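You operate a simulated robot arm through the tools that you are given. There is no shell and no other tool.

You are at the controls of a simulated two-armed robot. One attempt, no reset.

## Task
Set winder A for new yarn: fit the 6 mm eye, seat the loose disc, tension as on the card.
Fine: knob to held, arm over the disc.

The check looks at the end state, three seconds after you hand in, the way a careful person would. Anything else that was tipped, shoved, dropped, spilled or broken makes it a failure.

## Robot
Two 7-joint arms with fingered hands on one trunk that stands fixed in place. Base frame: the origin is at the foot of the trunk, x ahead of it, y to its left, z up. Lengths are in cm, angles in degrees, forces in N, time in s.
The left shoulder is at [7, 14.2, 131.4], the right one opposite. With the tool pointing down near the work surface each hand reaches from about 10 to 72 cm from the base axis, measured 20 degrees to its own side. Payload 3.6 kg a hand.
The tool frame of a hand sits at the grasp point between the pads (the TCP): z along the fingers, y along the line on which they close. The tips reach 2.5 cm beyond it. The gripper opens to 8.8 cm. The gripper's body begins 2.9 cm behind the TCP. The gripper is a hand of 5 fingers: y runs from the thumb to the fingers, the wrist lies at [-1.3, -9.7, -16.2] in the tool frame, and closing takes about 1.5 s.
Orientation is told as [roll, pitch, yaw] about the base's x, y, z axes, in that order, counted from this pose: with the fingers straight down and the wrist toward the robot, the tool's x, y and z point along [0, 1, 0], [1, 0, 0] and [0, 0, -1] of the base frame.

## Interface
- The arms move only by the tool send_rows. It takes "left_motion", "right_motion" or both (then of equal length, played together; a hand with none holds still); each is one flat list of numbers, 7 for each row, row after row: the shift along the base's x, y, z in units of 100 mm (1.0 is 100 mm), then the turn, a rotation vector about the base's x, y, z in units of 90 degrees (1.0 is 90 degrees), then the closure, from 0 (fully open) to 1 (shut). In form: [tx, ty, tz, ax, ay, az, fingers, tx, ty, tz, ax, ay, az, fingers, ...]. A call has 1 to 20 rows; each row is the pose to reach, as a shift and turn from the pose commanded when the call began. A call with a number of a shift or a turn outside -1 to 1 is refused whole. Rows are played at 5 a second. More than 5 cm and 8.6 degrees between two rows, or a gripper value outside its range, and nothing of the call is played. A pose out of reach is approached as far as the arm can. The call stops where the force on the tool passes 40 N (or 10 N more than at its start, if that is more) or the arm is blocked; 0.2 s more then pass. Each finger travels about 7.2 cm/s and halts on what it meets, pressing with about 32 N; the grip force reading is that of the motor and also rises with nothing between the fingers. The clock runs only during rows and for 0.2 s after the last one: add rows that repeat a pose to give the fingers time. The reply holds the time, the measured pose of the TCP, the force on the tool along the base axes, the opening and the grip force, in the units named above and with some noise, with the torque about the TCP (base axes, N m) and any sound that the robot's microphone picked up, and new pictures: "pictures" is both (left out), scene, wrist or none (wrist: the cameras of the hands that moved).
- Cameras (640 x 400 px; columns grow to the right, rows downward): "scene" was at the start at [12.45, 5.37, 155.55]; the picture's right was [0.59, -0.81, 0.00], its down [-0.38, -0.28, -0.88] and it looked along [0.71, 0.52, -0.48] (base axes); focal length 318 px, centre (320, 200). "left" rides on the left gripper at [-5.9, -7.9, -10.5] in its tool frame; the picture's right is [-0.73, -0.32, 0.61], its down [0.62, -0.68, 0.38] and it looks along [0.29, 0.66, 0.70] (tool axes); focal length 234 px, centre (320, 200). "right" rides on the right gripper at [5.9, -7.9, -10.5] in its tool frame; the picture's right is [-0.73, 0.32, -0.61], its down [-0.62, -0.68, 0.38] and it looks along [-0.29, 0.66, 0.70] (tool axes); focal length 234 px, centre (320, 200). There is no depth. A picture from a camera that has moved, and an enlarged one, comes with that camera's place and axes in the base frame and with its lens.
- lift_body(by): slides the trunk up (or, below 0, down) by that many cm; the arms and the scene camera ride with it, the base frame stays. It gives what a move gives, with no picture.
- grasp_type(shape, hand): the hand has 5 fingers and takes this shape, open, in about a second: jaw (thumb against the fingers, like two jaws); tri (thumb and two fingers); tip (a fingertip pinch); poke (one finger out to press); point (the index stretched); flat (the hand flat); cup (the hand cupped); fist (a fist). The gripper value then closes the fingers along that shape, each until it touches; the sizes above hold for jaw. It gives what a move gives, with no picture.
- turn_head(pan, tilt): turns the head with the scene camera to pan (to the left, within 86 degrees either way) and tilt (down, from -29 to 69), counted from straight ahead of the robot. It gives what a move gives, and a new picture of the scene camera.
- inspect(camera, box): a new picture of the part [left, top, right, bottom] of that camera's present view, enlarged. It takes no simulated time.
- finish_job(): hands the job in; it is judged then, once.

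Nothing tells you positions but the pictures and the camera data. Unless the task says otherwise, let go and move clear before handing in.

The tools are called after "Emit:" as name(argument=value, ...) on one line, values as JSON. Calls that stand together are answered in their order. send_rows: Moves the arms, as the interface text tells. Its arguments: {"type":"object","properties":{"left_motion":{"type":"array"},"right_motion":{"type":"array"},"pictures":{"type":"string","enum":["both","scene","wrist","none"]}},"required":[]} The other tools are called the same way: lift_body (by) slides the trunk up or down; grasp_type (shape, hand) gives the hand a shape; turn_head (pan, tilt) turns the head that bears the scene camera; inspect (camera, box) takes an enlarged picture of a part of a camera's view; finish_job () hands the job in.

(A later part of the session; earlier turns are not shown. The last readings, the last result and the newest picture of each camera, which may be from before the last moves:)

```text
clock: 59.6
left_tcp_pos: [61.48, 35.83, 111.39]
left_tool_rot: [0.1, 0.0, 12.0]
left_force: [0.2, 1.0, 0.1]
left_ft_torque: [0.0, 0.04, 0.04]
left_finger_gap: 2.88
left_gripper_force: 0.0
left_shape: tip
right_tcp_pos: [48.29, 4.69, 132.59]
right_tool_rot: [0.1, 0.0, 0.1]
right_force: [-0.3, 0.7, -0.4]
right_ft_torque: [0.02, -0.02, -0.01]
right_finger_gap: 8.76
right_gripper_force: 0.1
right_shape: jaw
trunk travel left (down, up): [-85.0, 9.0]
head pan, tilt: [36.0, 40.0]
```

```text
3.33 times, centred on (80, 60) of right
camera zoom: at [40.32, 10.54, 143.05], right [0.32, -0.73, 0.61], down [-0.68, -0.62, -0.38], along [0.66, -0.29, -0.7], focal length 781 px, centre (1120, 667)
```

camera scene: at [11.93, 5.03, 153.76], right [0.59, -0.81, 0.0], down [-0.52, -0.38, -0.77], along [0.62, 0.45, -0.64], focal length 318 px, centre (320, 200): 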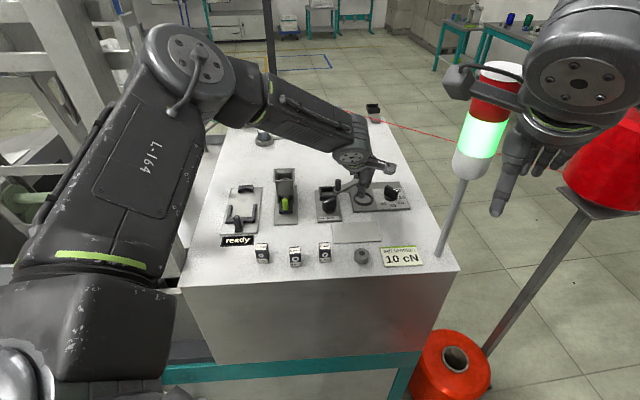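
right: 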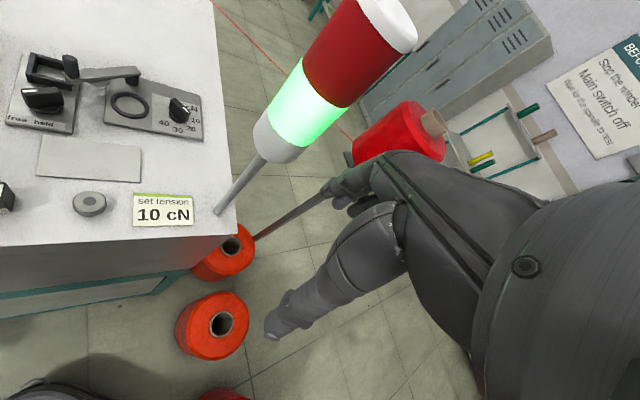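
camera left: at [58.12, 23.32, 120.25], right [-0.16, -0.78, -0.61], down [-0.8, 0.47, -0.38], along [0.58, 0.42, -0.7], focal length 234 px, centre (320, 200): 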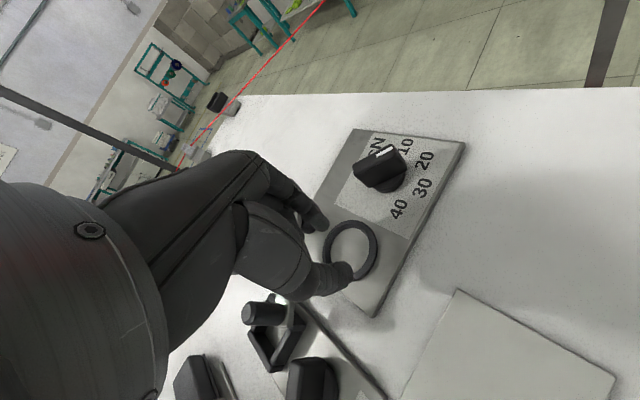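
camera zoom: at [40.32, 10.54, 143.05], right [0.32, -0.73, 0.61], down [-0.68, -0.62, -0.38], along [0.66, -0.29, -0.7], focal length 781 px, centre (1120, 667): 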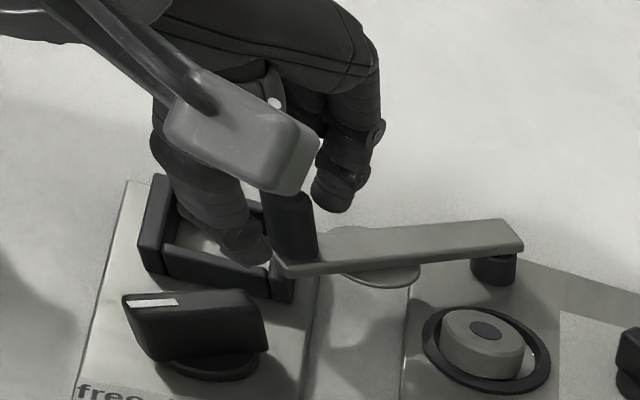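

The handle is between thumb and index. Closing on it.

Emit:
send_rows(left_motion=[0, 0, 0, 0, 0, 0, 0.74, 0, 0, 0, 0, 0, 0, 0.8, 0, 0, 0, 0, 0, 0, 0.86, 0, 0, 0, 0, 0, 0, 0.92, 0, 0, 0, 0, 0, 0, 0.92, 0, 0, 0, 0, 0, 0, 0.92], pictures="none")

Emit:
inspect(camera="left", box=[240, 160, 420, 320])

```text
clock: 61.0
left_tcp_pos: [61.59, 35.79, 111.32]
left_tool_rot: [0.0, -0.1, 12.0]
left_force: [4.5, 0.3, 0.4]
left_ft_torque: [0.0, -0.06, -0.03]
left_finger_gap: 0.74
left_gripper_force: 0.1
left_shape: tip
right_tcp_pos: [48.37, 4.65, 132.54]
right_tool_rot: [0.1, 0.0, 0.1]
right_force: [-1.0, 0.5, 0.5]
right_ft_torque: [0.04, 0.0, 0.01]
right_finger_gap: 8.77
right_gripper_force: 0.0
right_shape: jaw
trunk travel left (down, up): [-85.0, 9.0]
head pan, tilt: [36.0, 40.0]
```

```text
2.50 times, centred on (330, 240) of left
camera zoom: at [55.01, 28.38, 121.92], right [-0.16, -0.78, -0.61], down [-0.8, 0.47, -0.38], along [0.58, 0.42, -0.7], focal length 585 px, centre (295, 100)
```

zoom: 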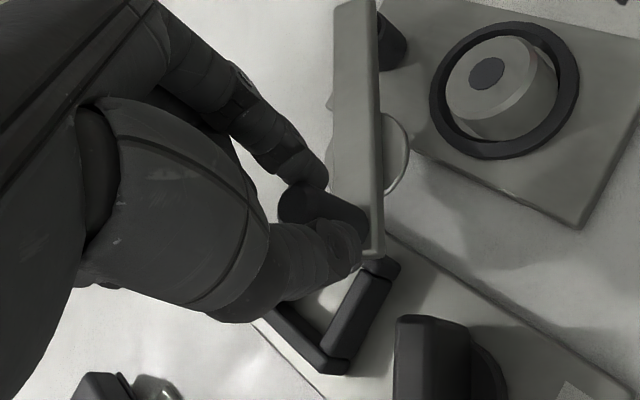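

The fingers are around the handle. I'll start swinging along the arc toward the disc, a first third, and check.

Emit:
send_rows(left_motion=[-0.012, -0.06, 0, 0, 0, 0, 0.95, -0.021, -0.124, 0, 0, 0, 0, 0.95, -0.022, -0.19, 0, 0, 0, 0, 0.95, -0.021, -0.254, 0, 0, 0, 0, 0.95, -0.021, -0.254, 0, 0, 0, 0, 0.95], pictures="none")

Emit:
inspect(camera="left", box=[240, 160, 420, 320])

Emit:
inspect(camera="scene", box=[305, 150, 401, 222])

```text
clock: 62.2
left_tcp_pos: [61.44, 33.36, 111.44]
left_tool_rot: [-0.1, 0.1, 12.1]
left_force: [2.2, 1.2, -0.3]
left_ft_torque: [0.01, -0.05, -0.02]
left_finger_gap: 0.46
left_gripper_force: 0.1
left_shape: tip
right_tcp_pos: [48.25, 4.8, 132.66]
right_tool_rot: [0.0, 0.0, 0.0]
right_force: [-0.4, 0.3, 0.0]
right_ft_torque: [-0.01, 0.01, -0.01]
right_finger_gap: 8.78
right_gripper_force: 0.0
right_shape: jaw
trunk travel left (down, up): [-85.0, 9.0]
head pan, tilt: [36.0, 40.0]
```

```text
2.50 times, centred on (330, 240) of left
camera zoom: at [54.8, 26.02, 122.01], right [-0.16, -0.78, -0.61], down [-0.8, 0.47, -0.38], along [0.58, 0.42, -0.7], focal length 585 px, centre (295, 100)
```

zoom: 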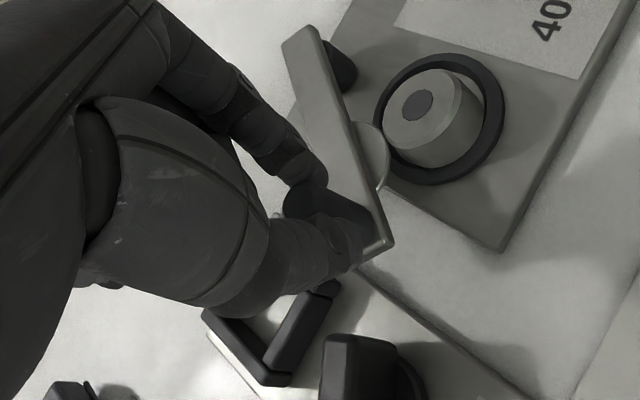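

```text
5.56 times, centred on (353, 186) of scene
camera zoom: at [12.03, 5.06, 153.75], right [0.59, -0.81, 0.0], down [-0.52, -0.38, -0.77], along [0.62, 0.45, -0.64], focal length 1766 px, centre (137, 278)
```

zoom: 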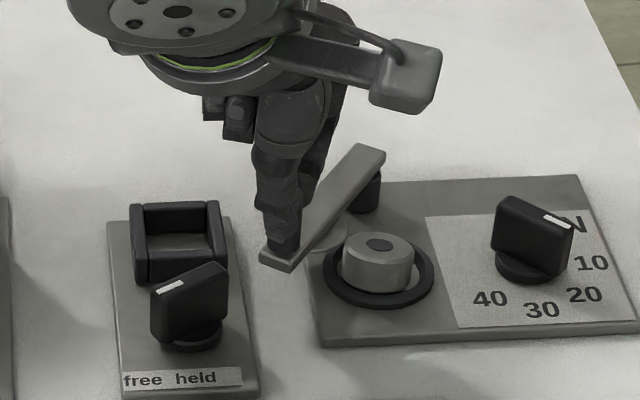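

The arm follows well. Before swinging the pad over the disc, I'll check that its pad clears the disc top.

Emit:
inspect(camera="scene", box=[350, 175, 390, 210])

Emit:
inspect(camera="right", box=[80, 40, 160, 110])

Emit:
inspect(camera="left", box=[310, 150, 390, 220])

```text
11.43 times, centred on (370, 192) of scene
camera zoom: at [12.03, 5.06, 153.75], right [0.59, -0.81, 0.0], down [-0.52, -0.38, -0.77], along [0.62, 0.45, -0.64], focal length 3634 px, centre (-251, 286)
```

zoom: 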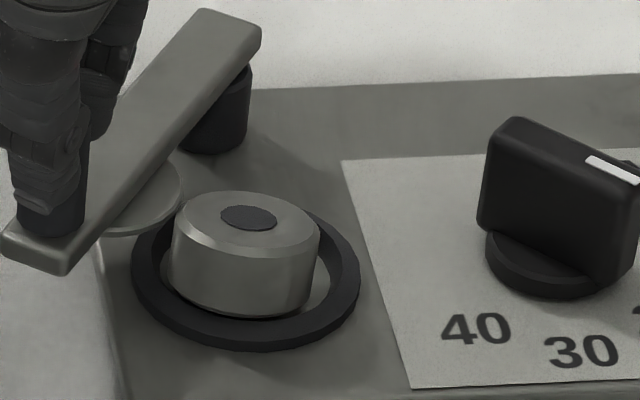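

```text
5.71 times, centred on (120, 75) of right
camera zoom: at [40.39, 10.58, 143.03], right [0.32, -0.73, 0.61], down [-0.68, -0.62, -0.38], along [0.66, -0.29, -0.7], focal length 1338 px, centre (1463, 914)
```

zoom: 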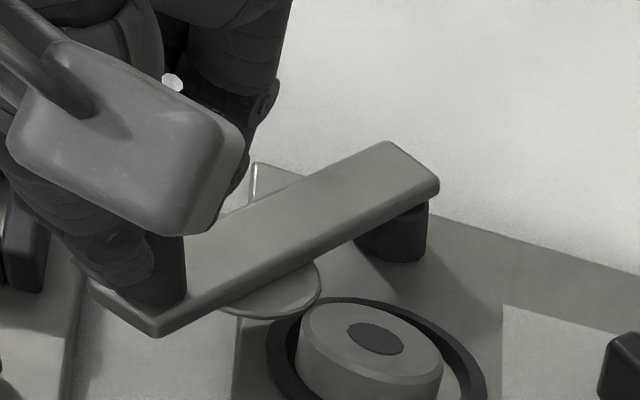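

```text
5.71 times, centred on (350, 185) of left
camera zoom: at [54.8, 26.02, 122.01], right [-0.16, -0.78, -0.61], down [-0.8, 0.47, -0.38], along [0.58, 0.42, -0.7], focal length 1338 px, centre (149, 286)
```

zoom: 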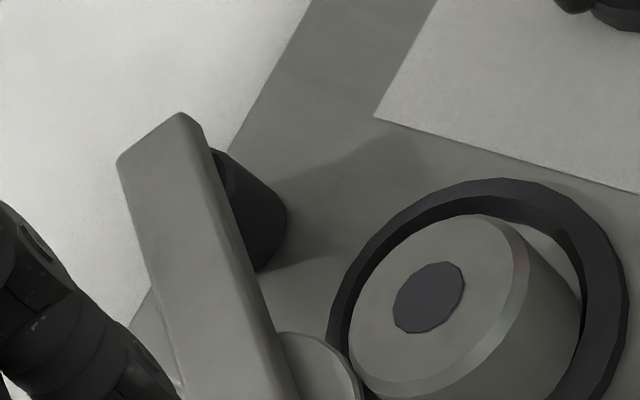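

Emit:
inspect(camera="scene", box=[358, 184, 374, 198])

Emit:
inspect(camera="right", box=[106, 76, 138, 104])

Emit:
inspect(camera="left", box=[340, 190, 372, 218])

```text
16.00 times, centred on (366, 191) of scene
camera zoom: at [12.03, 5.06, 153.75], right [0.59, -0.81, 0.0], down [-0.52, -0.38, -0.77], along [0.62, 0.45, -0.64], focal length 5087 px, centre (-416, 344)
```

zoom: 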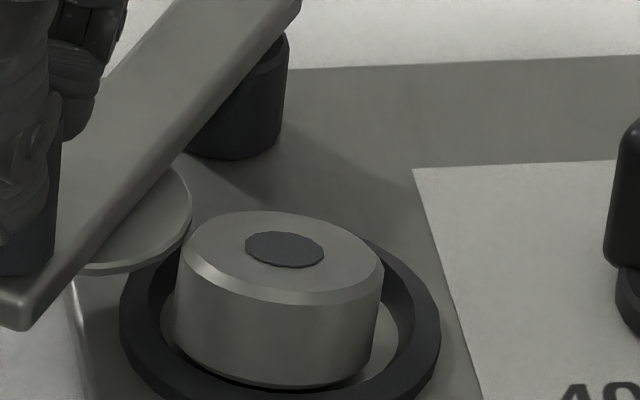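

```text
14.29 times, centred on (122, 90) of right
camera zoom: at [40.39, 10.58, 143.03], right [0.32, -0.73, 0.61], down [-0.68, -0.62, -0.38], along [0.66, -0.29, -0.7], focal length 3345 px, centre (3149, 1771)
```

zoom: 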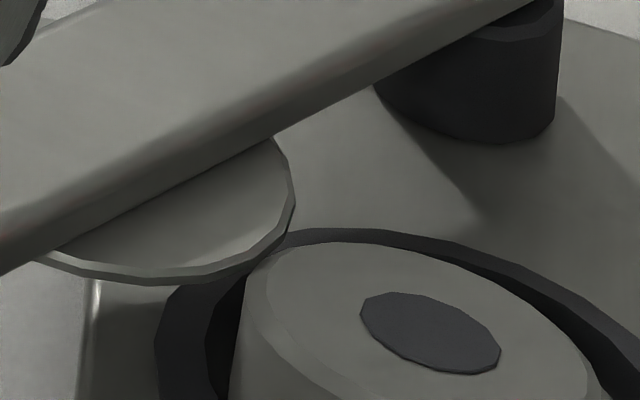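

```text
14.29 times, centred on (356, 204) of left
camera zoom: at [54.8, 26.02, 122.01], right [-0.16, -0.78, -0.61], down [-0.8, 0.47, -0.38], along [0.58, 0.42, -0.7], focal length 3345 px, centre (-194, 143)
```

zoom: 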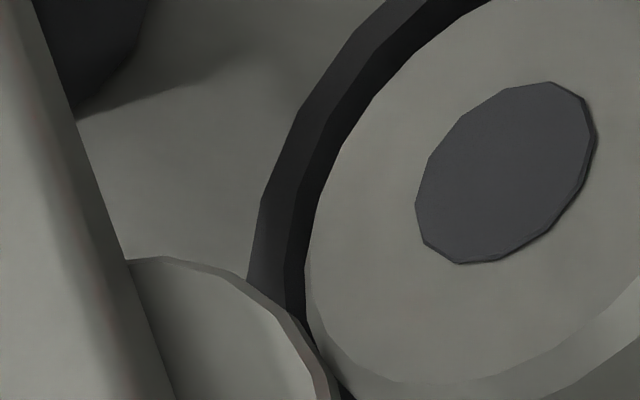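

The pad is a thin plate just at or above the disc-top level, as designed for a seated disc. I'll continue slowly while watching forces.

Emit:
send_rows(left_motion=[0.01, -0.065, 0, 0, 0, 0, 0.95, 0.023, -0.129, 0, 0, 0, 0, 0.95, 0.043, -0.192, 0, 0, 0, 0, 0.95, 0.043, -0.192, 0, 0, 0, 0, 0.95], pictures="none")

Emit:
inspect(camera="scene", box=[350, 175, 390, 210])

Emit:
inspect(camera="left", box=[270, 150, 390, 250])

```text
clock: 63.2
left_tcp_pos: [61.87, 31.43, 111.31]
left_tool_rot: [-0.1, 0.0, 12.1]
left_force: [1.4, 0.9, 0.2]
left_ft_torque: [0.01, -0.02, 0.03]
left_finger_gap: 0.46
left_gripper_force: 0.0
left_shape: tip
right_tcp_pos: [48.21, 4.73, 132.51]
right_tool_rot: [-0.1, 0.0, 0.0]
right_force: [0.1, 0.7, -0.3]
right_ft_torque: [0.02, 0.0, -0.01]
right_finger_gap: 8.75
right_gripper_force: 0.1
right_shape: jaw
trunk travel left (down, up): [-85.0, 9.0]
head pan, tilt: [36.0, 40.0]
```

```text
11.43 times, centred on (370, 192) of scene
camera zoom: at [11.99, 5.05, 153.75], right [0.59, -0.81, 0.0], down [-0.52, -0.38, -0.77], along [0.62, 0.45, -0.64], focal length 3634 px, centre (-251, 286)
```

zoom: 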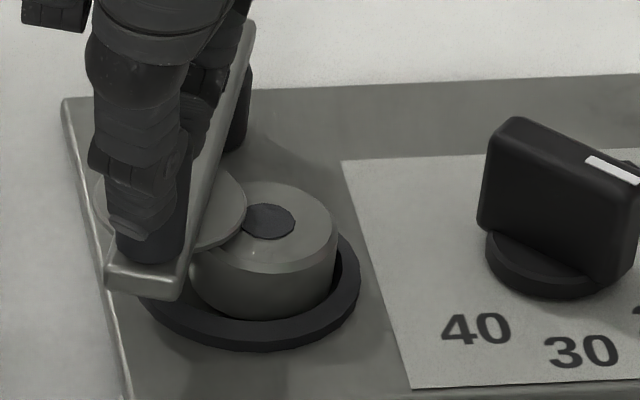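

```text
4.00 times, centred on (330, 200) of left
camera zoom: at [55.28, 24.16, 121.99], right [-0.16, -0.78, -0.61], down [-0.8, 0.47, -0.38], along [0.58, 0.42, -0.7], focal length 937 px, centre (280, 200)
```

zoom: 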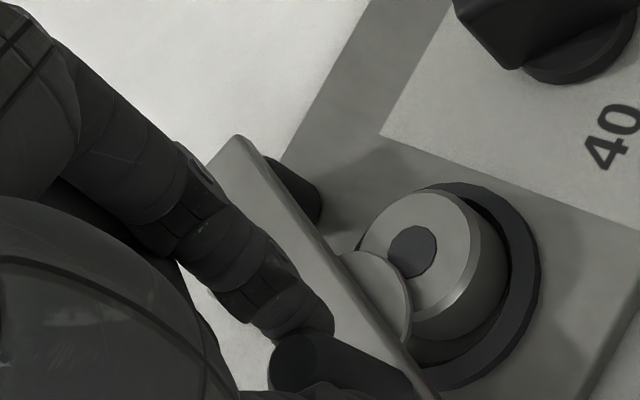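

The pad now slides over the disc's top; the disc shifted slightly within its ring but stays in it. Continuing to the end of the arc.

Emit:
send_rows(left_motion=[0.024, -0.06, 0, 0, 0, 0, 0.95, 0.05, -0.108, 0, 0, 0, 0, 0.95, 0.075, -0.151, 0, 0, 0, 0, 0.95, 0.1, -0.186, 0, 0, 0, 0, 0.95, 0.121, -0.215, 0, 0, 0, 0, 0.95, 0.121, -0.215, 0, 0, 0, 0, 0.95], pictures="none")

Emit:
inspect(camera="scene", box=[350, 175, 390, 210])

Emit:
inspect(camera="left", box=[250, 130, 410, 250])

Emit:
inspect(camera="right", box=[80, 30, 180, 120])

```text
clock: 64.6
left_tcp_pos: [63.05, 29.28, 111.55]
left_tool_rot: [0.0, -0.1, 12.2]
left_force: [2.2, 2.3, -1.0]
left_ft_torque: [0.02, -0.02, -0.01]
left_finger_gap: 0.43
left_gripper_force: 0.0
left_shape: tip
right_tcp_pos: [48.39, 4.85, 132.71]
right_tool_rot: [0.1, 0.0, -0.1]
right_force: [-0.3, -0.4, -0.3]
right_ft_torque: [0.0, 0.0, 0.02]
right_finger_gap: 8.75
right_gripper_force: 0.0
right_shape: jaw
trunk travel left (down, up): [-85.0, 9.0]
head pan, tilt: [36.0, 40.0]
```

```text
11.43 times, centred on (370, 192) of scene
camera zoom: at [12.05, 5.1, 153.74], right [0.59, -0.81, 0.0], down [-0.52, -0.38, -0.77], along [0.62, 0.45, -0.64], focal length 3634 px, centre (-251, 286)
```

zoom: 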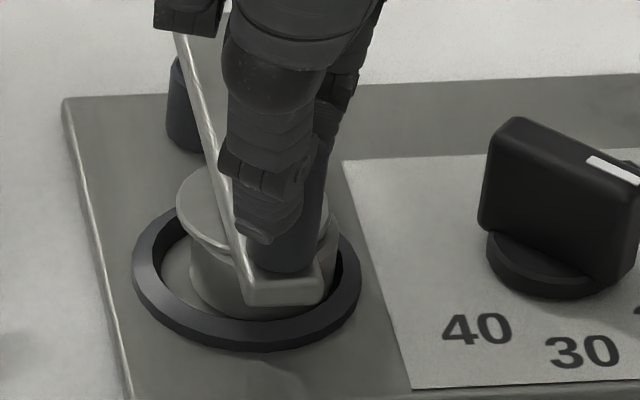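

```text
3.33 times, centred on (330, 190) of left
camera zoom: at [56.51, 21.99, 122.08], right [-0.16, -0.78, -0.61], down [-0.8, 0.47, -0.38], along [0.58, 0.42, -0.7], focal length 781 px, centre (287, 233)
```

zoom: 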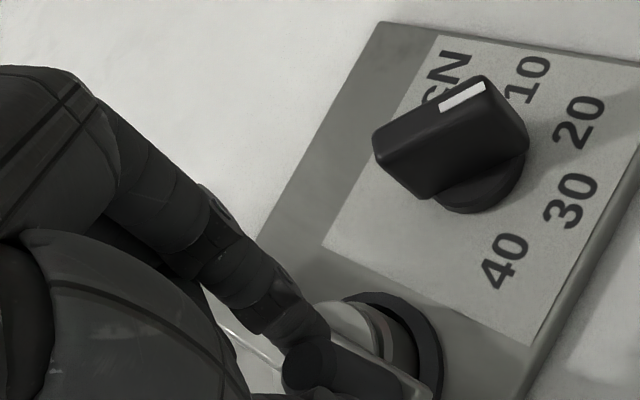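

```text
4.44 times, centred on (130, 75) of right
camera zoom: at [40.41, 10.62, 143.02], right [0.32, -0.73, 0.61], down [-0.68, -0.62, -0.38], along [0.66, -0.29, -0.7], focal length 1041 px, centre (1164, 756)
```

zoom: 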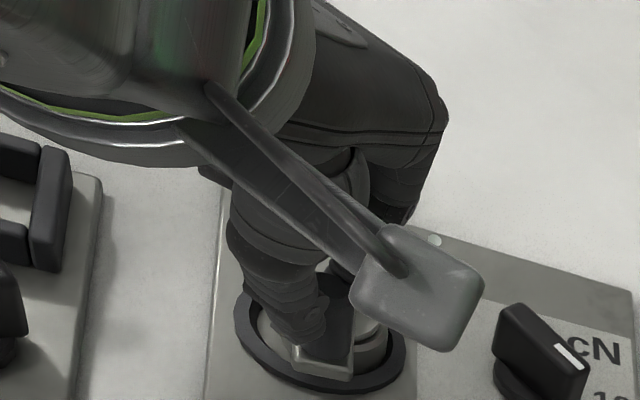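

The arm now lies over the disc with its pad centred on the ring. I'll release the handle and lift away.

Emit:
send_rows(left_motion=[0, 0, 0, 0, 0, 0, 0.85, 0, 0, 0, 0, 0, 0, 0.75, 0, 0, 0, 0, 0, 0, 0.68, 0, 0, 0.1, 0, 0, 0, 0.68, 0, 0, 0.3, 0, 0, 0, 0.68, 0, 0, 0.5, 0, 0, 0, 0.68, -0.3, 0, 0.5, 0, 0, 0, 0.68, -0.6, 0, 0.5, 0, 0, 0, 0.68, -0.9, 0, 0.5, 0, 0, 0, 0.68, -0.9, 0, 0.5, 0, 0, 0, 0.68], pictures="scene")

Emit:
inspect(camera="scene", box=[340, 170, 420, 220])

Emit:
inspect(camera="right", box=[60, 30, 220, 130])

```text
clock: 66.8
left_tcp_pos: [53.99, 29.19, 116.67]
left_tool_rot: [0.0, -0.1, 12.1]
left_force: [-0.3, 0.2, 0.7]
left_ft_torque: [-0.02, -0.04, 0.01]
left_finger_gap: 2.79
left_gripper_force: 0.0
left_shape: tip
right_tcp_pos: [48.33, 4.59, 132.51]
right_tool_rot: [0.0, 0.0, 0.0]
right_force: [0.7, -0.5, -0.4]
right_ft_torque: [0.0, 0.03, -0.02]
right_finger_gap: 8.77
right_gripper_force: 0.0
right_shape: jaw
trunk travel left (down, up): [-85.0, 9.0]
head pan, tilt: [36.0, 40.0]
camera scene: at [12.01, 5.0, 153.75], right [0.59, -0.81, 0.0], down [-0.52, -0.38, -0.77], along [0.62, 0.45, -0.64], focal length 318 px, centre (320, 200)
```

scene: 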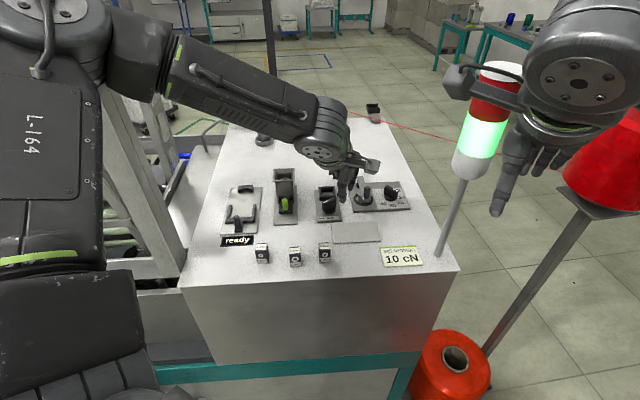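

```text
8.00 times, centred on (380, 195) of scene
camera zoom: at [12.01, 5.0, 153.75], right [0.59, -0.81, 0.0], down [-0.52, -0.38, -0.77], along [0.62, 0.45, -0.64], focal length 2544 px, centre (-160, 240)
```

zoom: 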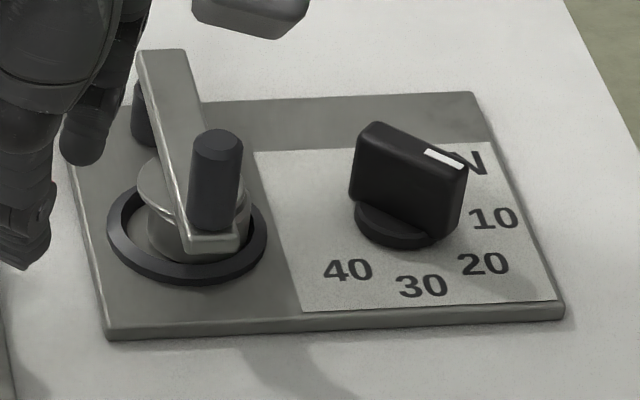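

```text
4.00 times, centred on (140, 80) of right
camera zoom: at [40.37, 10.53, 143.04], right [0.32, -0.73, 0.61], down [-0.68, -0.62, -0.38], along [0.66, -0.29, -0.7], focal length 937 px, centre (1040, 680)
```

zoom: 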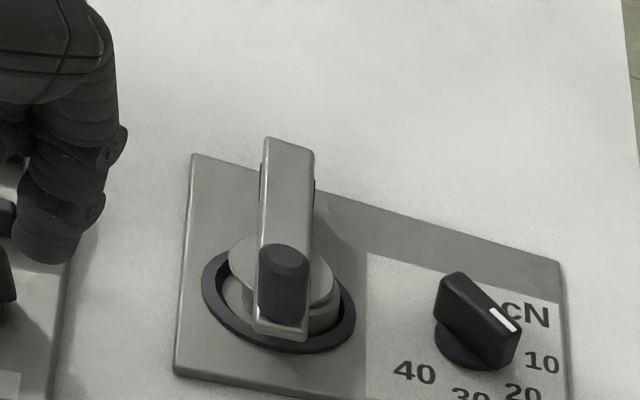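

The disc is seated with the arm over it. Next the eye: first an empty reach test over the pocket at yaw 40.8, which the eye's faces need.

Emit:
send_rows(left_motion=[0.15, 0.2, 0.03, 0, 0, 0.08, 0.68, 0.3, 0.4, 0.03, 0, 0, 0.16, 0.68, 0.45, 0.6, 0.03, 0, 0, 0.24, 0.68, 0.6, 0.8, 0.03, 0, 0, 0.3189, 0.68, 0.74, 0.94, 0.0, 0, 0, 0.3189, 0.68, 0.74, 0.94, -0.2, 0, 0, 0.3189, 0.68, 0.74, 0.94, -0.4, 0, 0, 0.3189, 0.68, 0.74, 0.94, -0.6, 0, 0, 0.3189, 0.68, 0.74, 0.94, -0.6, 0, 0, 0.3189, 0.68], pictures="both")

Emit:
inspect(camera="scene", box=[290, 150, 386, 220])

Emit:
inspect(camera="left", box=[220, 140, 420, 320])

```text
clock: 68.8
left_tcp_pos: [61.18, 38.69, 110.47]
left_tool_rot: [-0.1, 0.0, 40.8]
left_force: [-1.1, 0.3, -0.1]
left_ft_torque: [0.02, -0.01, 0.04]
left_finger_gap: 2.82
left_gripper_force: 0.0
left_shape: tip
right_tcp_pos: [48.39, 4.7, 132.75]
right_tool_rot: [0.1, 0.1, -0.1]
right_force: [0.4, -0.7, -0.4]
right_ft_torque: [0.04, -0.01, -0.02]
right_finger_gap: 8.77
right_gripper_force: 0.1
right_shape: jaw
trunk travel left (down, up): [-85.0, 9.0]
head pan, tilt: [36.0, 40.0]
camera scene: at [11.95, 5.01, 153.76], right [0.59, -0.81, 0.0], down [-0.52, -0.38, -0.77], along [0.62, 0.45, -0.64], focal length 318 px, centre (320, 200)
camera left: at [59.04, 29.15, 121.02], right [0.23, -0.76, -0.61], down [-0.92, 0.03, -0.38], along [0.31, 0.65, -0.7], focal length 234 px, centre (320, 200)
```

scene: 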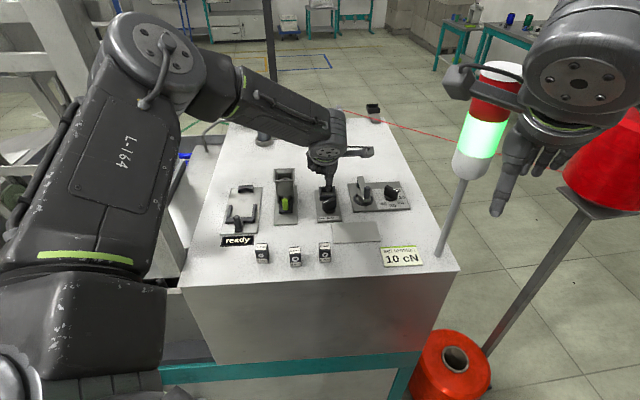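
left: 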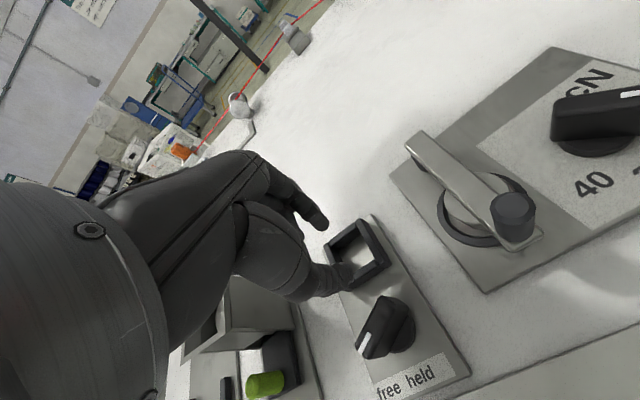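

```text
5.71 times, centred on (338, 185) of scene
camera zoom: at [11.95, 5.01, 153.76], right [0.59, -0.81, 0.0], down [-0.52, -0.38, -0.77], along [0.62, 0.45, -0.64], focal length 1817 px, centre (217, 286)
```

zoom: 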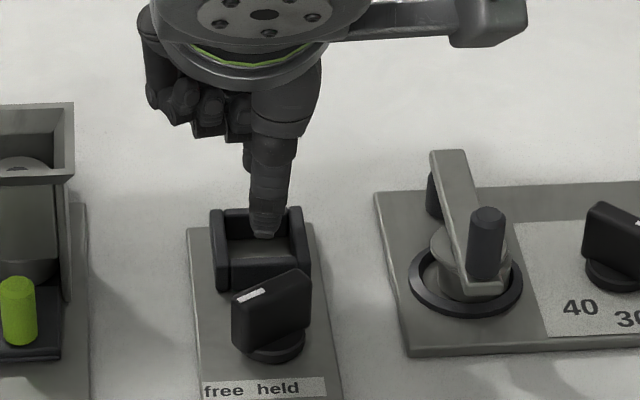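

```text
2.22 times, centred on (320, 230) of left
camera zoom: at [59.04, 29.15, 121.02], right [0.23, -0.76, -0.61], down [-0.92, 0.03, -0.38], along [0.31, 0.65, -0.7], focal length 520 px, centre (320, 133)
```

zoom: 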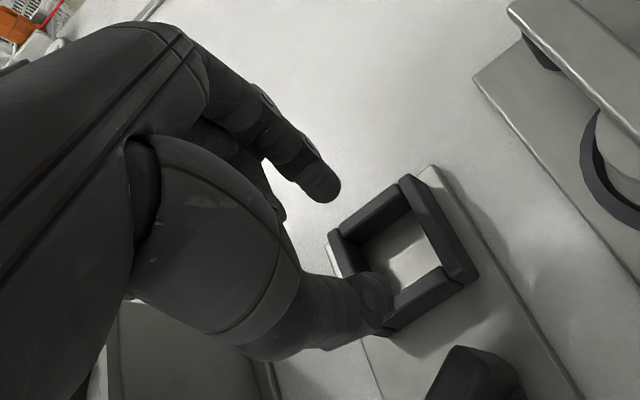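

Reachable so far. I'll lower another 0.9 cm to confirm the placing height too.

Emit:
send_rows(left_motion=[0, 0, -0.05, 0, 0, 0, 0.68, 0, 0, -0.09, 0, 0, 0, 0.68, 0, 0, -0.09, 0, 0, 0, 0.68], pictures="none")

Emit:
inspect(camera="left", box=[240, 180, 400, 320])

Emit:
inspect(camera="right", box=[0, 0, 140, 110])

Emit:
inspect(camera="scene", box=[312, 170, 360, 206])

```text
clock: 69.6
left_tcp_pos: [61.26, 38.65, 109.62]
left_tool_rot: [0.0, 0.0, 40.7]
left_force: [0.7, 1.1, 0.5]
left_ft_torque: [-0.01, -0.03, -0.03]
left_finger_gap: 2.79
left_gripper_force: 0.1
left_shape: tip
right_tcp_pos: [48.31, 4.67, 132.73]
right_tool_rot: [0.0, 0.0, 0.0]
right_force: [1.0, -0.9, 0.1]
right_ft_torque: [-0.04, 0.01, 0.01]
right_finger_gap: 8.74
right_gripper_force: 0.0
right_shape: jaw
trunk travel left (down, up): [-85.0, 9.0]
head pan, tilt: [36.0, 40.0]
```

```text
2.86 times, centred on (320, 250) of left
camera zoom: at [59.03, 29.13, 120.15], right [0.23, -0.76, -0.61], down [-0.92, 0.03, -0.38], along [0.31, 0.65, -0.7], focal length 669 px, centre (320, 57)
```

zoom: 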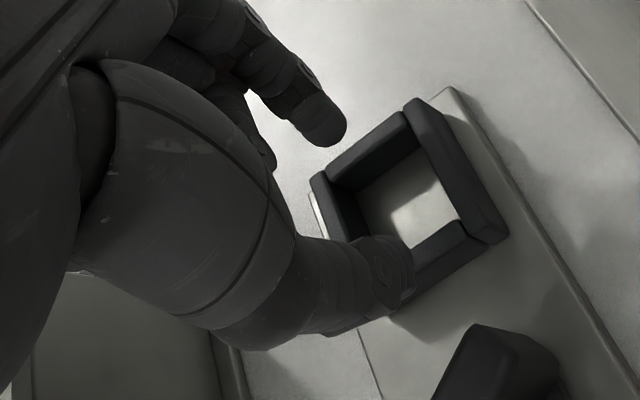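

```text
3.64 times, centred on (70, 55) of right
camera zoom: at [40.31, 10.53, 143.06], right [0.32, -0.73, 0.61], down [-0.68, -0.62, -0.38], along [0.66, -0.29, -0.7], focal length 852 px, centre (1229, 727)
```

zoom: 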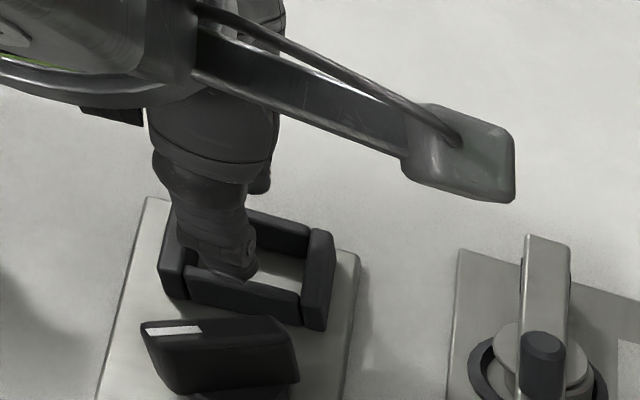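

```text
11.11 times, centred on (336, 188) of scene
camera zoom: at [11.94, 5.01, 153.76], right [0.59, -0.81, 0.0], down [-0.52, -0.38, -0.77], along [0.62, 0.45, -0.64], focal length 3533 px, centre (142, 333)
```

zoom: 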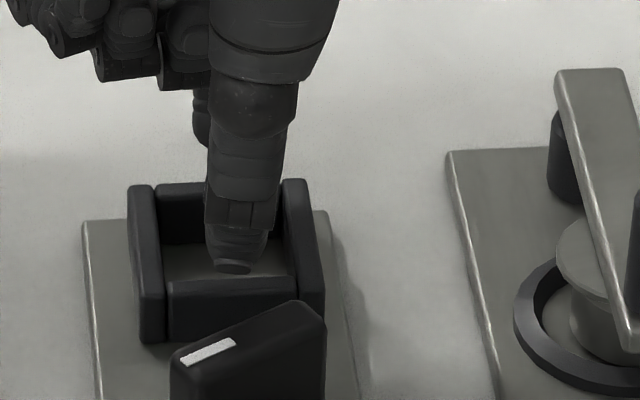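

Full placing height is reachable. Now I'll go up and back to the 6 mm eye block at about (45.4, 28.15).

Emit:
send_rows(left_motion=[0, 0, 0.3, 0, 0, 0, 0.6, 0, 0, 0.7, 0, 0, 0, 0.5, -0.3, -0.2, 0.75, 0, 0, 0, 0.45, -0.65, -0.45, 0.75, 0, 0, 0, 0.45, -1.0, -0.7, 0.75, 0, 0, 0, 0.45], pictures="none")

Emit:
send_rows(left_motion=[-0.3, -0.2, 0, 0, 0, 0, 0.45, -0.585, -0.35, -0.1, 0, 0, 0, 0.45, -0.585, -0.35, -0.35, 0, 0, 0, 0.45, -0.585, -0.35, -0.5, 0, 0, 0, 0.45, -0.585, -0.35, -0.5, 0, 0, 0, 0.45], pictures="none")

Emit:
inspect(camera="scene", box=[280, 200, 376, 272])

Emit:
inspect(camera="left", box=[220, 150, 420, 320])

Emit:
inspect(camera="right", box=[0, 100, 200, 260])

```text
clock: 70.8
left_tcp_pos: [51.17, 31.43, 117.47]
left_tool_rot: [-0.1, 0.0, 40.8]
left_force: [0.0, 0.5, 0.9]
left_ft_torque: [-0.02, 0.0, 0.0]
left_finger_gap: 4.8
left_gripper_force: 0.1
left_shape: tip
right_tcp_pos: [48.11, 4.59, 132.81]
right_tool_rot: [0.0, 0.0, 0.1]
right_force: [-0.4, -0.4, -0.6]
right_ft_torque: [0.0, 0.02, 0.02]
right_finger_gap: 8.75
right_gripper_force: 0.3
right_shape: jaw
trunk travel left (down, up): [-85.0, 9.0]
head pan, tilt: [36.0, 40.0]
```

```text
clock: 72.0
left_tcp_pos: [45.18, 28.22, 112.3]
left_tool_rot: [0.0, -0.1, 40.7]
left_force: [-0.2, 0.8, 0.2]
left_ft_torque: [0.0, 0.02, -0.01]
left_finger_gap: 4.79
left_gripper_force: 0.1
left_shape: tip
right_tcp_pos: [48.21, 4.64, 132.63]
right_tool_rot: [0.0, 0.0, 0.0]
right_force: [0.0, -0.7, 0.0]
right_ft_torque: [-0.01, -0.01, 0.01]
right_finger_gap: 8.74
right_gripper_force: 0.1
right_shape: jaw
trunk travel left (down, up): [-85.0, 9.0]
head pan, tilt: [36.0, 40.0]
```

```text
5.56 times, centred on (328, 236) of scene
camera zoom: at [11.83, 4.97, 153.77], right [0.59, -0.81, 0.0], down [-0.52, -0.38, -0.77], along [0.62, 0.45, -0.64], focal length 1766 px, centre (276, 0)
```

zoom: 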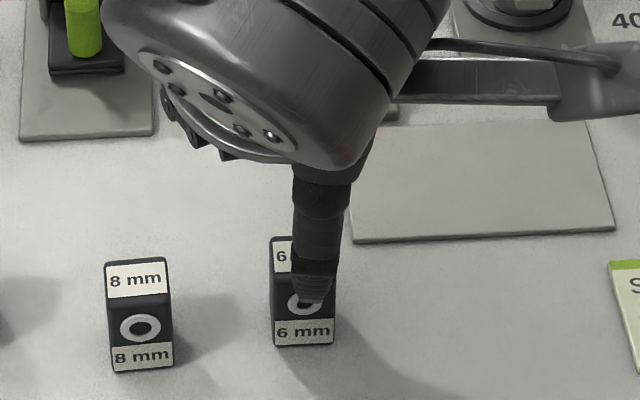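

```text
2.35 times, centred on (320, 235) of left
camera zoom: at [42.96, 18.56, 122.81], right [0.23, -0.76, -0.61], down [-0.92, 0.03, -0.38], along [0.31, 0.65, -0.7], focal length 551 px, centre (320, 118)
```

zoom: 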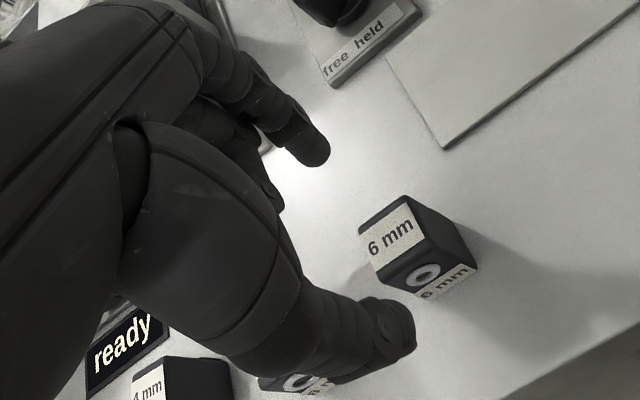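

```text
2.50 times, centred on (100, 180) of right
camera zoom: at [40.2, 10.5, 143.1], right [0.32, -0.73, 0.61], down [-0.68, -0.62, -0.38], along [0.66, -0.29, -0.7], focal length 585 px, centre (870, 250)
```

zoom: 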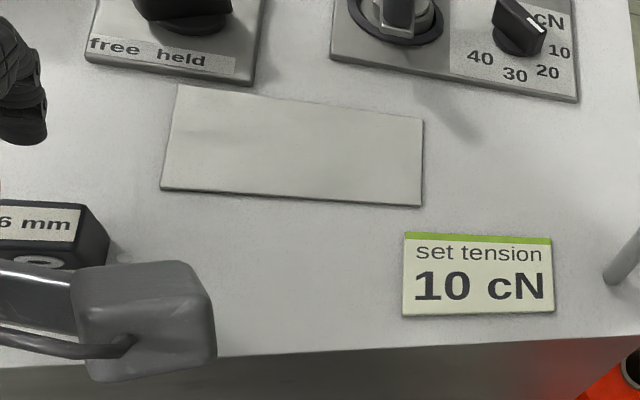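

The eye block stands centred under the pinch. Lowering to z≈109.0 and closing on its front and back faces.

Emit:
send_rows(left_motion=[0.01, 0.008, -0.1, 0, 0, 0, 0.48, 0.012, 0.008, -0.22, 0, 0, 0, 0.52, 0.012, 0.008, -0.33, 0, 0, 0, 0.55, 0.012, 0.008, -0.33, 0, 0, 0, 0.55], pictures="none")

Emit:
inspect(camera="scene", box=[290, 210, 370, 270])

Emit:
inspect(camera="left", box=[240, 160, 400, 300])

```text
clock: 73.0
left_tcp_pos: [45.6, 28.27, 109.0]
left_tool_rot: [-0.1, 0.0, 40.8]
left_force: [0.4, -1.1, 0.1]
left_ft_torque: [0.01, 0.0, 0.01]
left_finger_gap: 4.03
left_gripper_force: 0.1
left_shape: tip
right_tcp_pos: [48.25, 4.76, 132.64]
right_tool_rot: [-0.1, -0.1, 0.0]
right_force: [-0.7, -0.1, -0.4]
right_ft_torque: [-0.02, 0.01, 0.01]
right_finger_gap: 8.77
right_gripper_force: 0.0
right_shape: jaw
trunk travel left (down, up): [-85.0, 9.0]
head pan, tilt: [36.0, 40.0]
```

```text
6.67 times, centred on (330, 240) of scene
camera zoom: at [11.97, 5.03, 153.75], right [0.59, -0.81, 0.0], down [-0.52, -0.38, -0.77], along [0.62, 0.45, -0.64], focal length 2120 px, centre (253, -67)
```

zoom: 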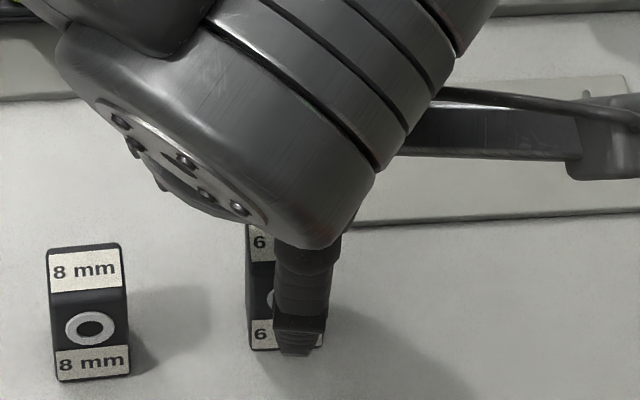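

```text
2.86 times, centred on (320, 230) of left
camera zoom: at [43.3, 18.69, 119.46], right [0.23, -0.76, -0.61], down [-0.92, 0.03, -0.38], along [0.31, 0.65, -0.7], focal length 669 px, centre (320, 114)
```

zoom: 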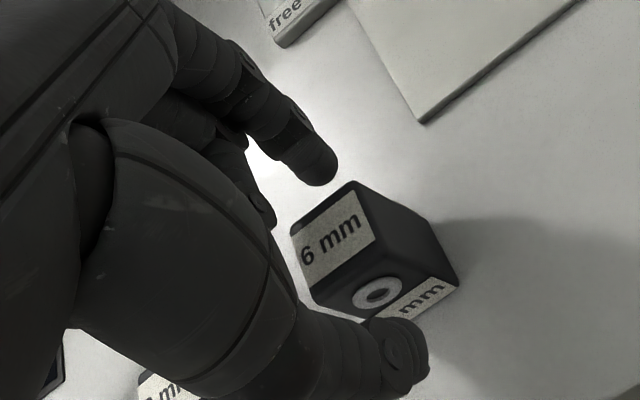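

Emit:
send_rows(left_motion=[0, 0, 0, 0, 0, 0, 0.6, 0, 0, 0, 0, 0, 0, 0.66, 0, 0, 0, 0, 0, 0, 0.72, 0, 0, 0, 0, 0, 0, 0.78, 0, 0, 0, 0, 0, 0, 0.84, 0, 0, 0, 0, 0, 0, 0.9, 0, 0, 0, 0, 0, 0, 0.92, 0, 0, 0, 0, 0, 0, 0.92], pictures="none")

Emit:
inspect(camera="scene", box=[290, 210, 370, 270])

Emit:
inspect(camera="left", box=[240, 160, 400, 300])

```text
clock: 74.8
left_tcp_pos: [45.58, 28.31, 108.99]
left_tool_rot: [0.1, 0.0, 40.9]
left_force: [-0.1, 0.4, -0.3]
left_ft_torque: [0.0, -0.02, -0.01]
left_finger_gap: 1.88
left_gripper_force: 32.0
left_shape: tip
right_tcp_pos: [48.34, 4.72, 132.57]
right_tool_rot: [-0.1, 0.0, 0.0]
right_force: [-0.2, -0.2, -0.7]
right_ft_torque: [0.04, 0.02, -0.01]
right_finger_gap: 8.74
right_gripper_force: 0.0
right_shape: jaw
trunk travel left (down, up): [-85.0, 9.0]
head pan, tilt: [36.0, 40.0]
```

```text
6.67 times, centred on (330, 240) of scene
camera zoom: at [11.97, 5.02, 153.75], right [0.59, -0.81, 0.0], down [-0.52, -0.38, -0.77], along [0.62, 0.45, -0.64], focal length 2120 px, centre (253, -67)
```

zoom: 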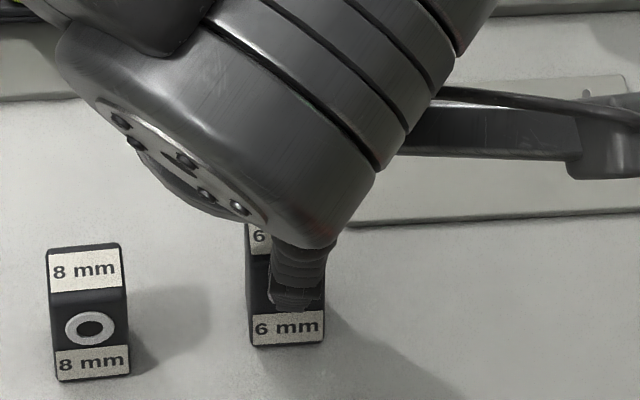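

```text
2.86 times, centred on (320, 230) of left
camera zoom: at [43.3, 18.68, 119.48], right [0.23, -0.76, -0.61], down [-0.92, 0.03, -0.38], along [0.31, 0.65, -0.7], focal length 669 px, centre (320, 114)
```

zoom: 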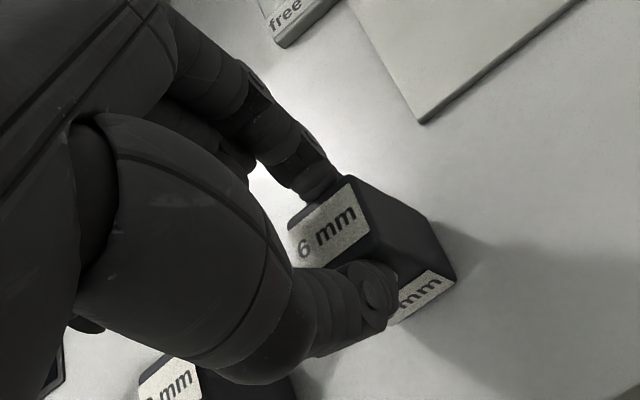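

Firm grip on the 6 mm eye. Lifting and carrying it above the pocket.

Emit:
send_rows(left_motion=[0, 0, 0.05, 0, 0, 0, 0.92, 0, 0, 0.3, 0, 0, 0, 0.92, 0, 0, 0.6, 0, 0, 0, 0.92, 0, 0, 0.85, 0, 0, 0, 0.92, 0.3, 0.2, 0.85, 0, 0, 0, 0.92, 0.6, 0.4, 0.85, 0, 0, 0, 0.92, 0.9, 0.6, 0.85, 0, 0, 0, 0.92], pictures="none")

Emit:
send_rows(left_motion=[0.3, 0.2, 0, 0, 0, 0, 0.92, 0.56, 0.4, 0, 0, 0, 0, 0.92, 0.66, 0.43, -0.1, 0, 0, 0, 0.92, 0.66, 0.43, -0.35, 0, 0, 0, 0.92, 0.66, 0.43, -0.45, 0, 0, 0, 0.92, 0.66, 0.43, -0.45, 0, 0, 0, 0.92], pictures="none")

Emit:
inspect(camera="scene", box=[308, 160, 364, 204])

Emit:
inspect(camera="left", box=[240, 160, 420, 320])

Emit:
inspect(camera="right", box=[0, 0, 120, 90])

```text
clock: 76.4
left_tcp_pos: [54.65, 34.36, 117.37]
left_tool_rot: [0.0, 0.0, 40.8]
left_force: [-0.9, 1.0, -1.0]
left_ft_torque: [0.01, 0.05, 0.03]
left_finger_gap: 1.88
left_gripper_force: 31.5
left_shape: tip
right_tcp_pos: [48.37, 4.72, 132.68]
right_tool_rot: [0.0, 0.0, 0.0]
right_force: [-0.7, -0.3, 0.0]
right_ft_torque: [-0.02, 0.02, 0.02]
right_finger_gap: 8.74
right_gripper_force: 0.1
right_shape: jaw
trunk travel left (down, up): [-85.0, 9.0]
head pan, tilt: [36.0, 40.0]
```

```text
clock: 77.8
left_tcp_pos: [61.27, 38.57, 112.71]
left_tool_rot: [0.0, -0.1, 40.7]
left_force: [0.1, -0.4, -0.3]
left_ft_torque: [-0.02, 0.0, -0.03]
left_finger_gap: 1.92
left_gripper_force: 31.9
left_shape: tip
right_tcp_pos: [48.32, 4.74, 132.81]
right_tool_rot: [0.0, 0.1, 0.0]
right_force: [0.4, 0.1, 0.5]
right_ft_torque: [0.03, 0.03, 0.01]
right_finger_gap: 8.74
right_gripper_force: 0.1
right_shape: jaw
trunk travel left (down, up): [-85.0, 9.0]
head pan, tilt: [36.0, 40.0]
```

```text
9.09 times, centred on (336, 182) of scene
camera zoom: at [11.92, 5.0, 153.76], right [0.59, -0.81, 0.0], down [-0.52, -0.38, -0.77], along [0.62, 0.45, -0.64], focal length 2890 px, centre (174, 364)
```

zoom: 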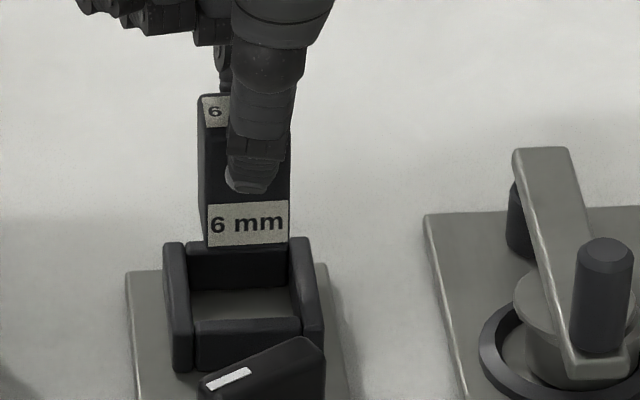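

```text
2.50 times, centred on (330, 240) of left
camera zoom: at [58.95, 29.02, 123.34], right [0.23, -0.76, -0.61], down [-0.92, 0.03, -0.38], along [0.31, 0.65, -0.7], focal length 585 px, centre (295, 100)
```

zoom: 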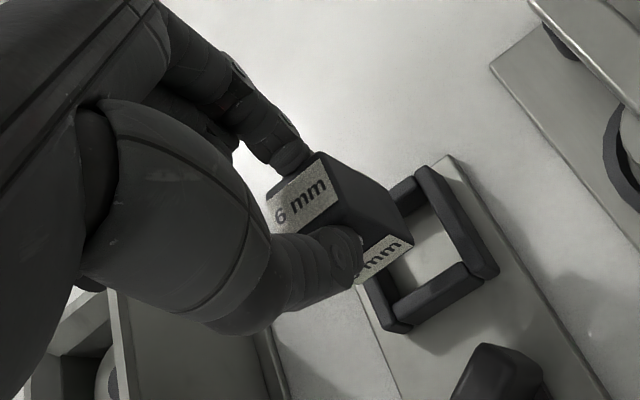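

```text
4.44 times, centred on (60, 45) of right
camera zoom: at [40.29, 10.53, 143.07], right [0.32, -0.73, 0.61], down [-0.68, -0.62, -0.38], along [0.66, -0.29, -0.7], focal length 1041 px, centre (1476, 889)
```

zoom: 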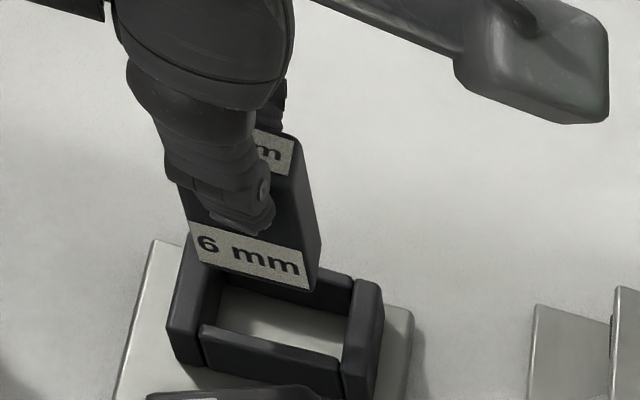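

The eye is upright and square to the pocket. I'll lower until its bottom is just above the walls, then compare directly.

Emit:
send_rows(left_motion=[0, 0, -0.08, 0, 0, 0, 0.92, 0, 0, -0.15, 0, 0, 0, 0.92, 0, 0, -0.15, 0, 0, 0, 0.92], pictures="none")

Emit:
inspect(camera="scene", box=[316, 172, 356, 202])

Emit:
inspect(camera="left", box=[300, 200, 400, 290])

Emit:
inspect(camera="right", box=[20, 30, 100, 90])

```text
clock: 78.6
left_tcp_pos: [61.31, 38.66, 111.16]
left_tool_rot: [-0.1, 0.0, 40.7]
left_force: [0.6, -0.8, 0.3]
left_ft_torque: [0.01, 0.0, -0.01]
left_finger_gap: 1.9
left_gripper_force: 32.0
left_shape: tip
right_tcp_pos: [48.23, 4.77, 132.63]
right_tool_rot: [0.0, 0.0, 0.0]
right_force: [-0.6, 0.9, 0.7]
right_ft_torque: [0.01, 0.01, 0.01]
right_finger_gap: 8.76
right_gripper_force: 0.1
right_shape: jaw
trunk travel left (down, up): [-85.0, 9.0]
head pan, tilt: [36.0, 40.0]
```

```text
13.33 times, centred on (336, 187) of scene
camera zoom: at [11.96, 5.01, 153.75], right [0.59, -0.81, 0.0], down [-0.52, -0.38, -0.77], along [0.62, 0.45, -0.64], focal length 4239 px, centre (107, 373)
```

zoom: 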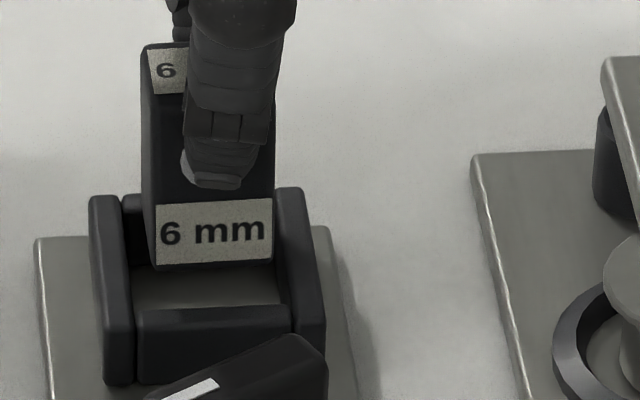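

```text
4.44 times, centred on (350, 245) of left
camera zoom: at [59.09, 29.09, 121.82], right [0.23, -0.76, -0.61], down [-0.92, 0.03, -0.38], along [0.31, 0.65, -0.7], focal length 1041 px, centre (187, 0)
```

zoom: 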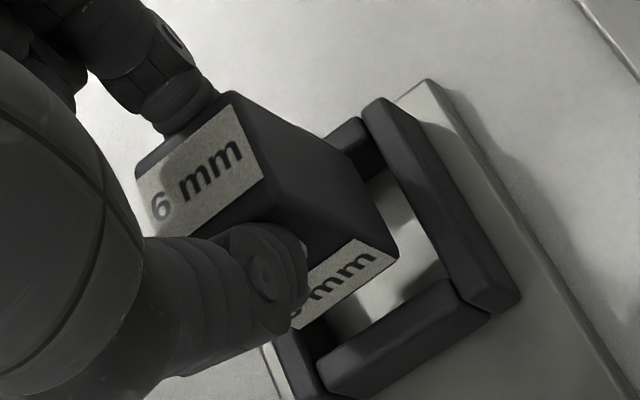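

```text
6.67 times, centred on (60, 60) of right
camera zoom: at [40.32, 10.54, 143.06], right [0.32, -0.73, 0.61], down [-0.68, -0.62, -0.38], along [0.66, -0.29, -0.7], focal length 1561 px, centre (2053, 1133)
```

zoom: 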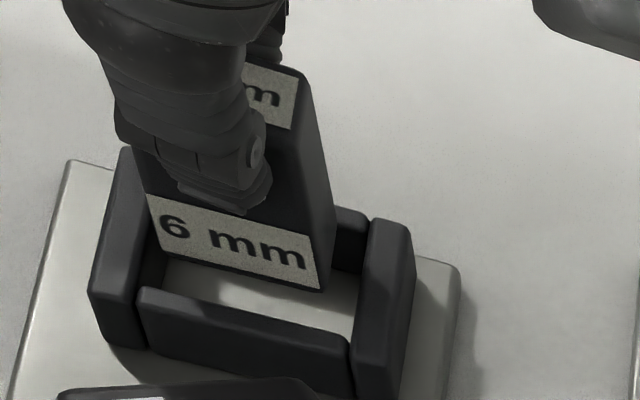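

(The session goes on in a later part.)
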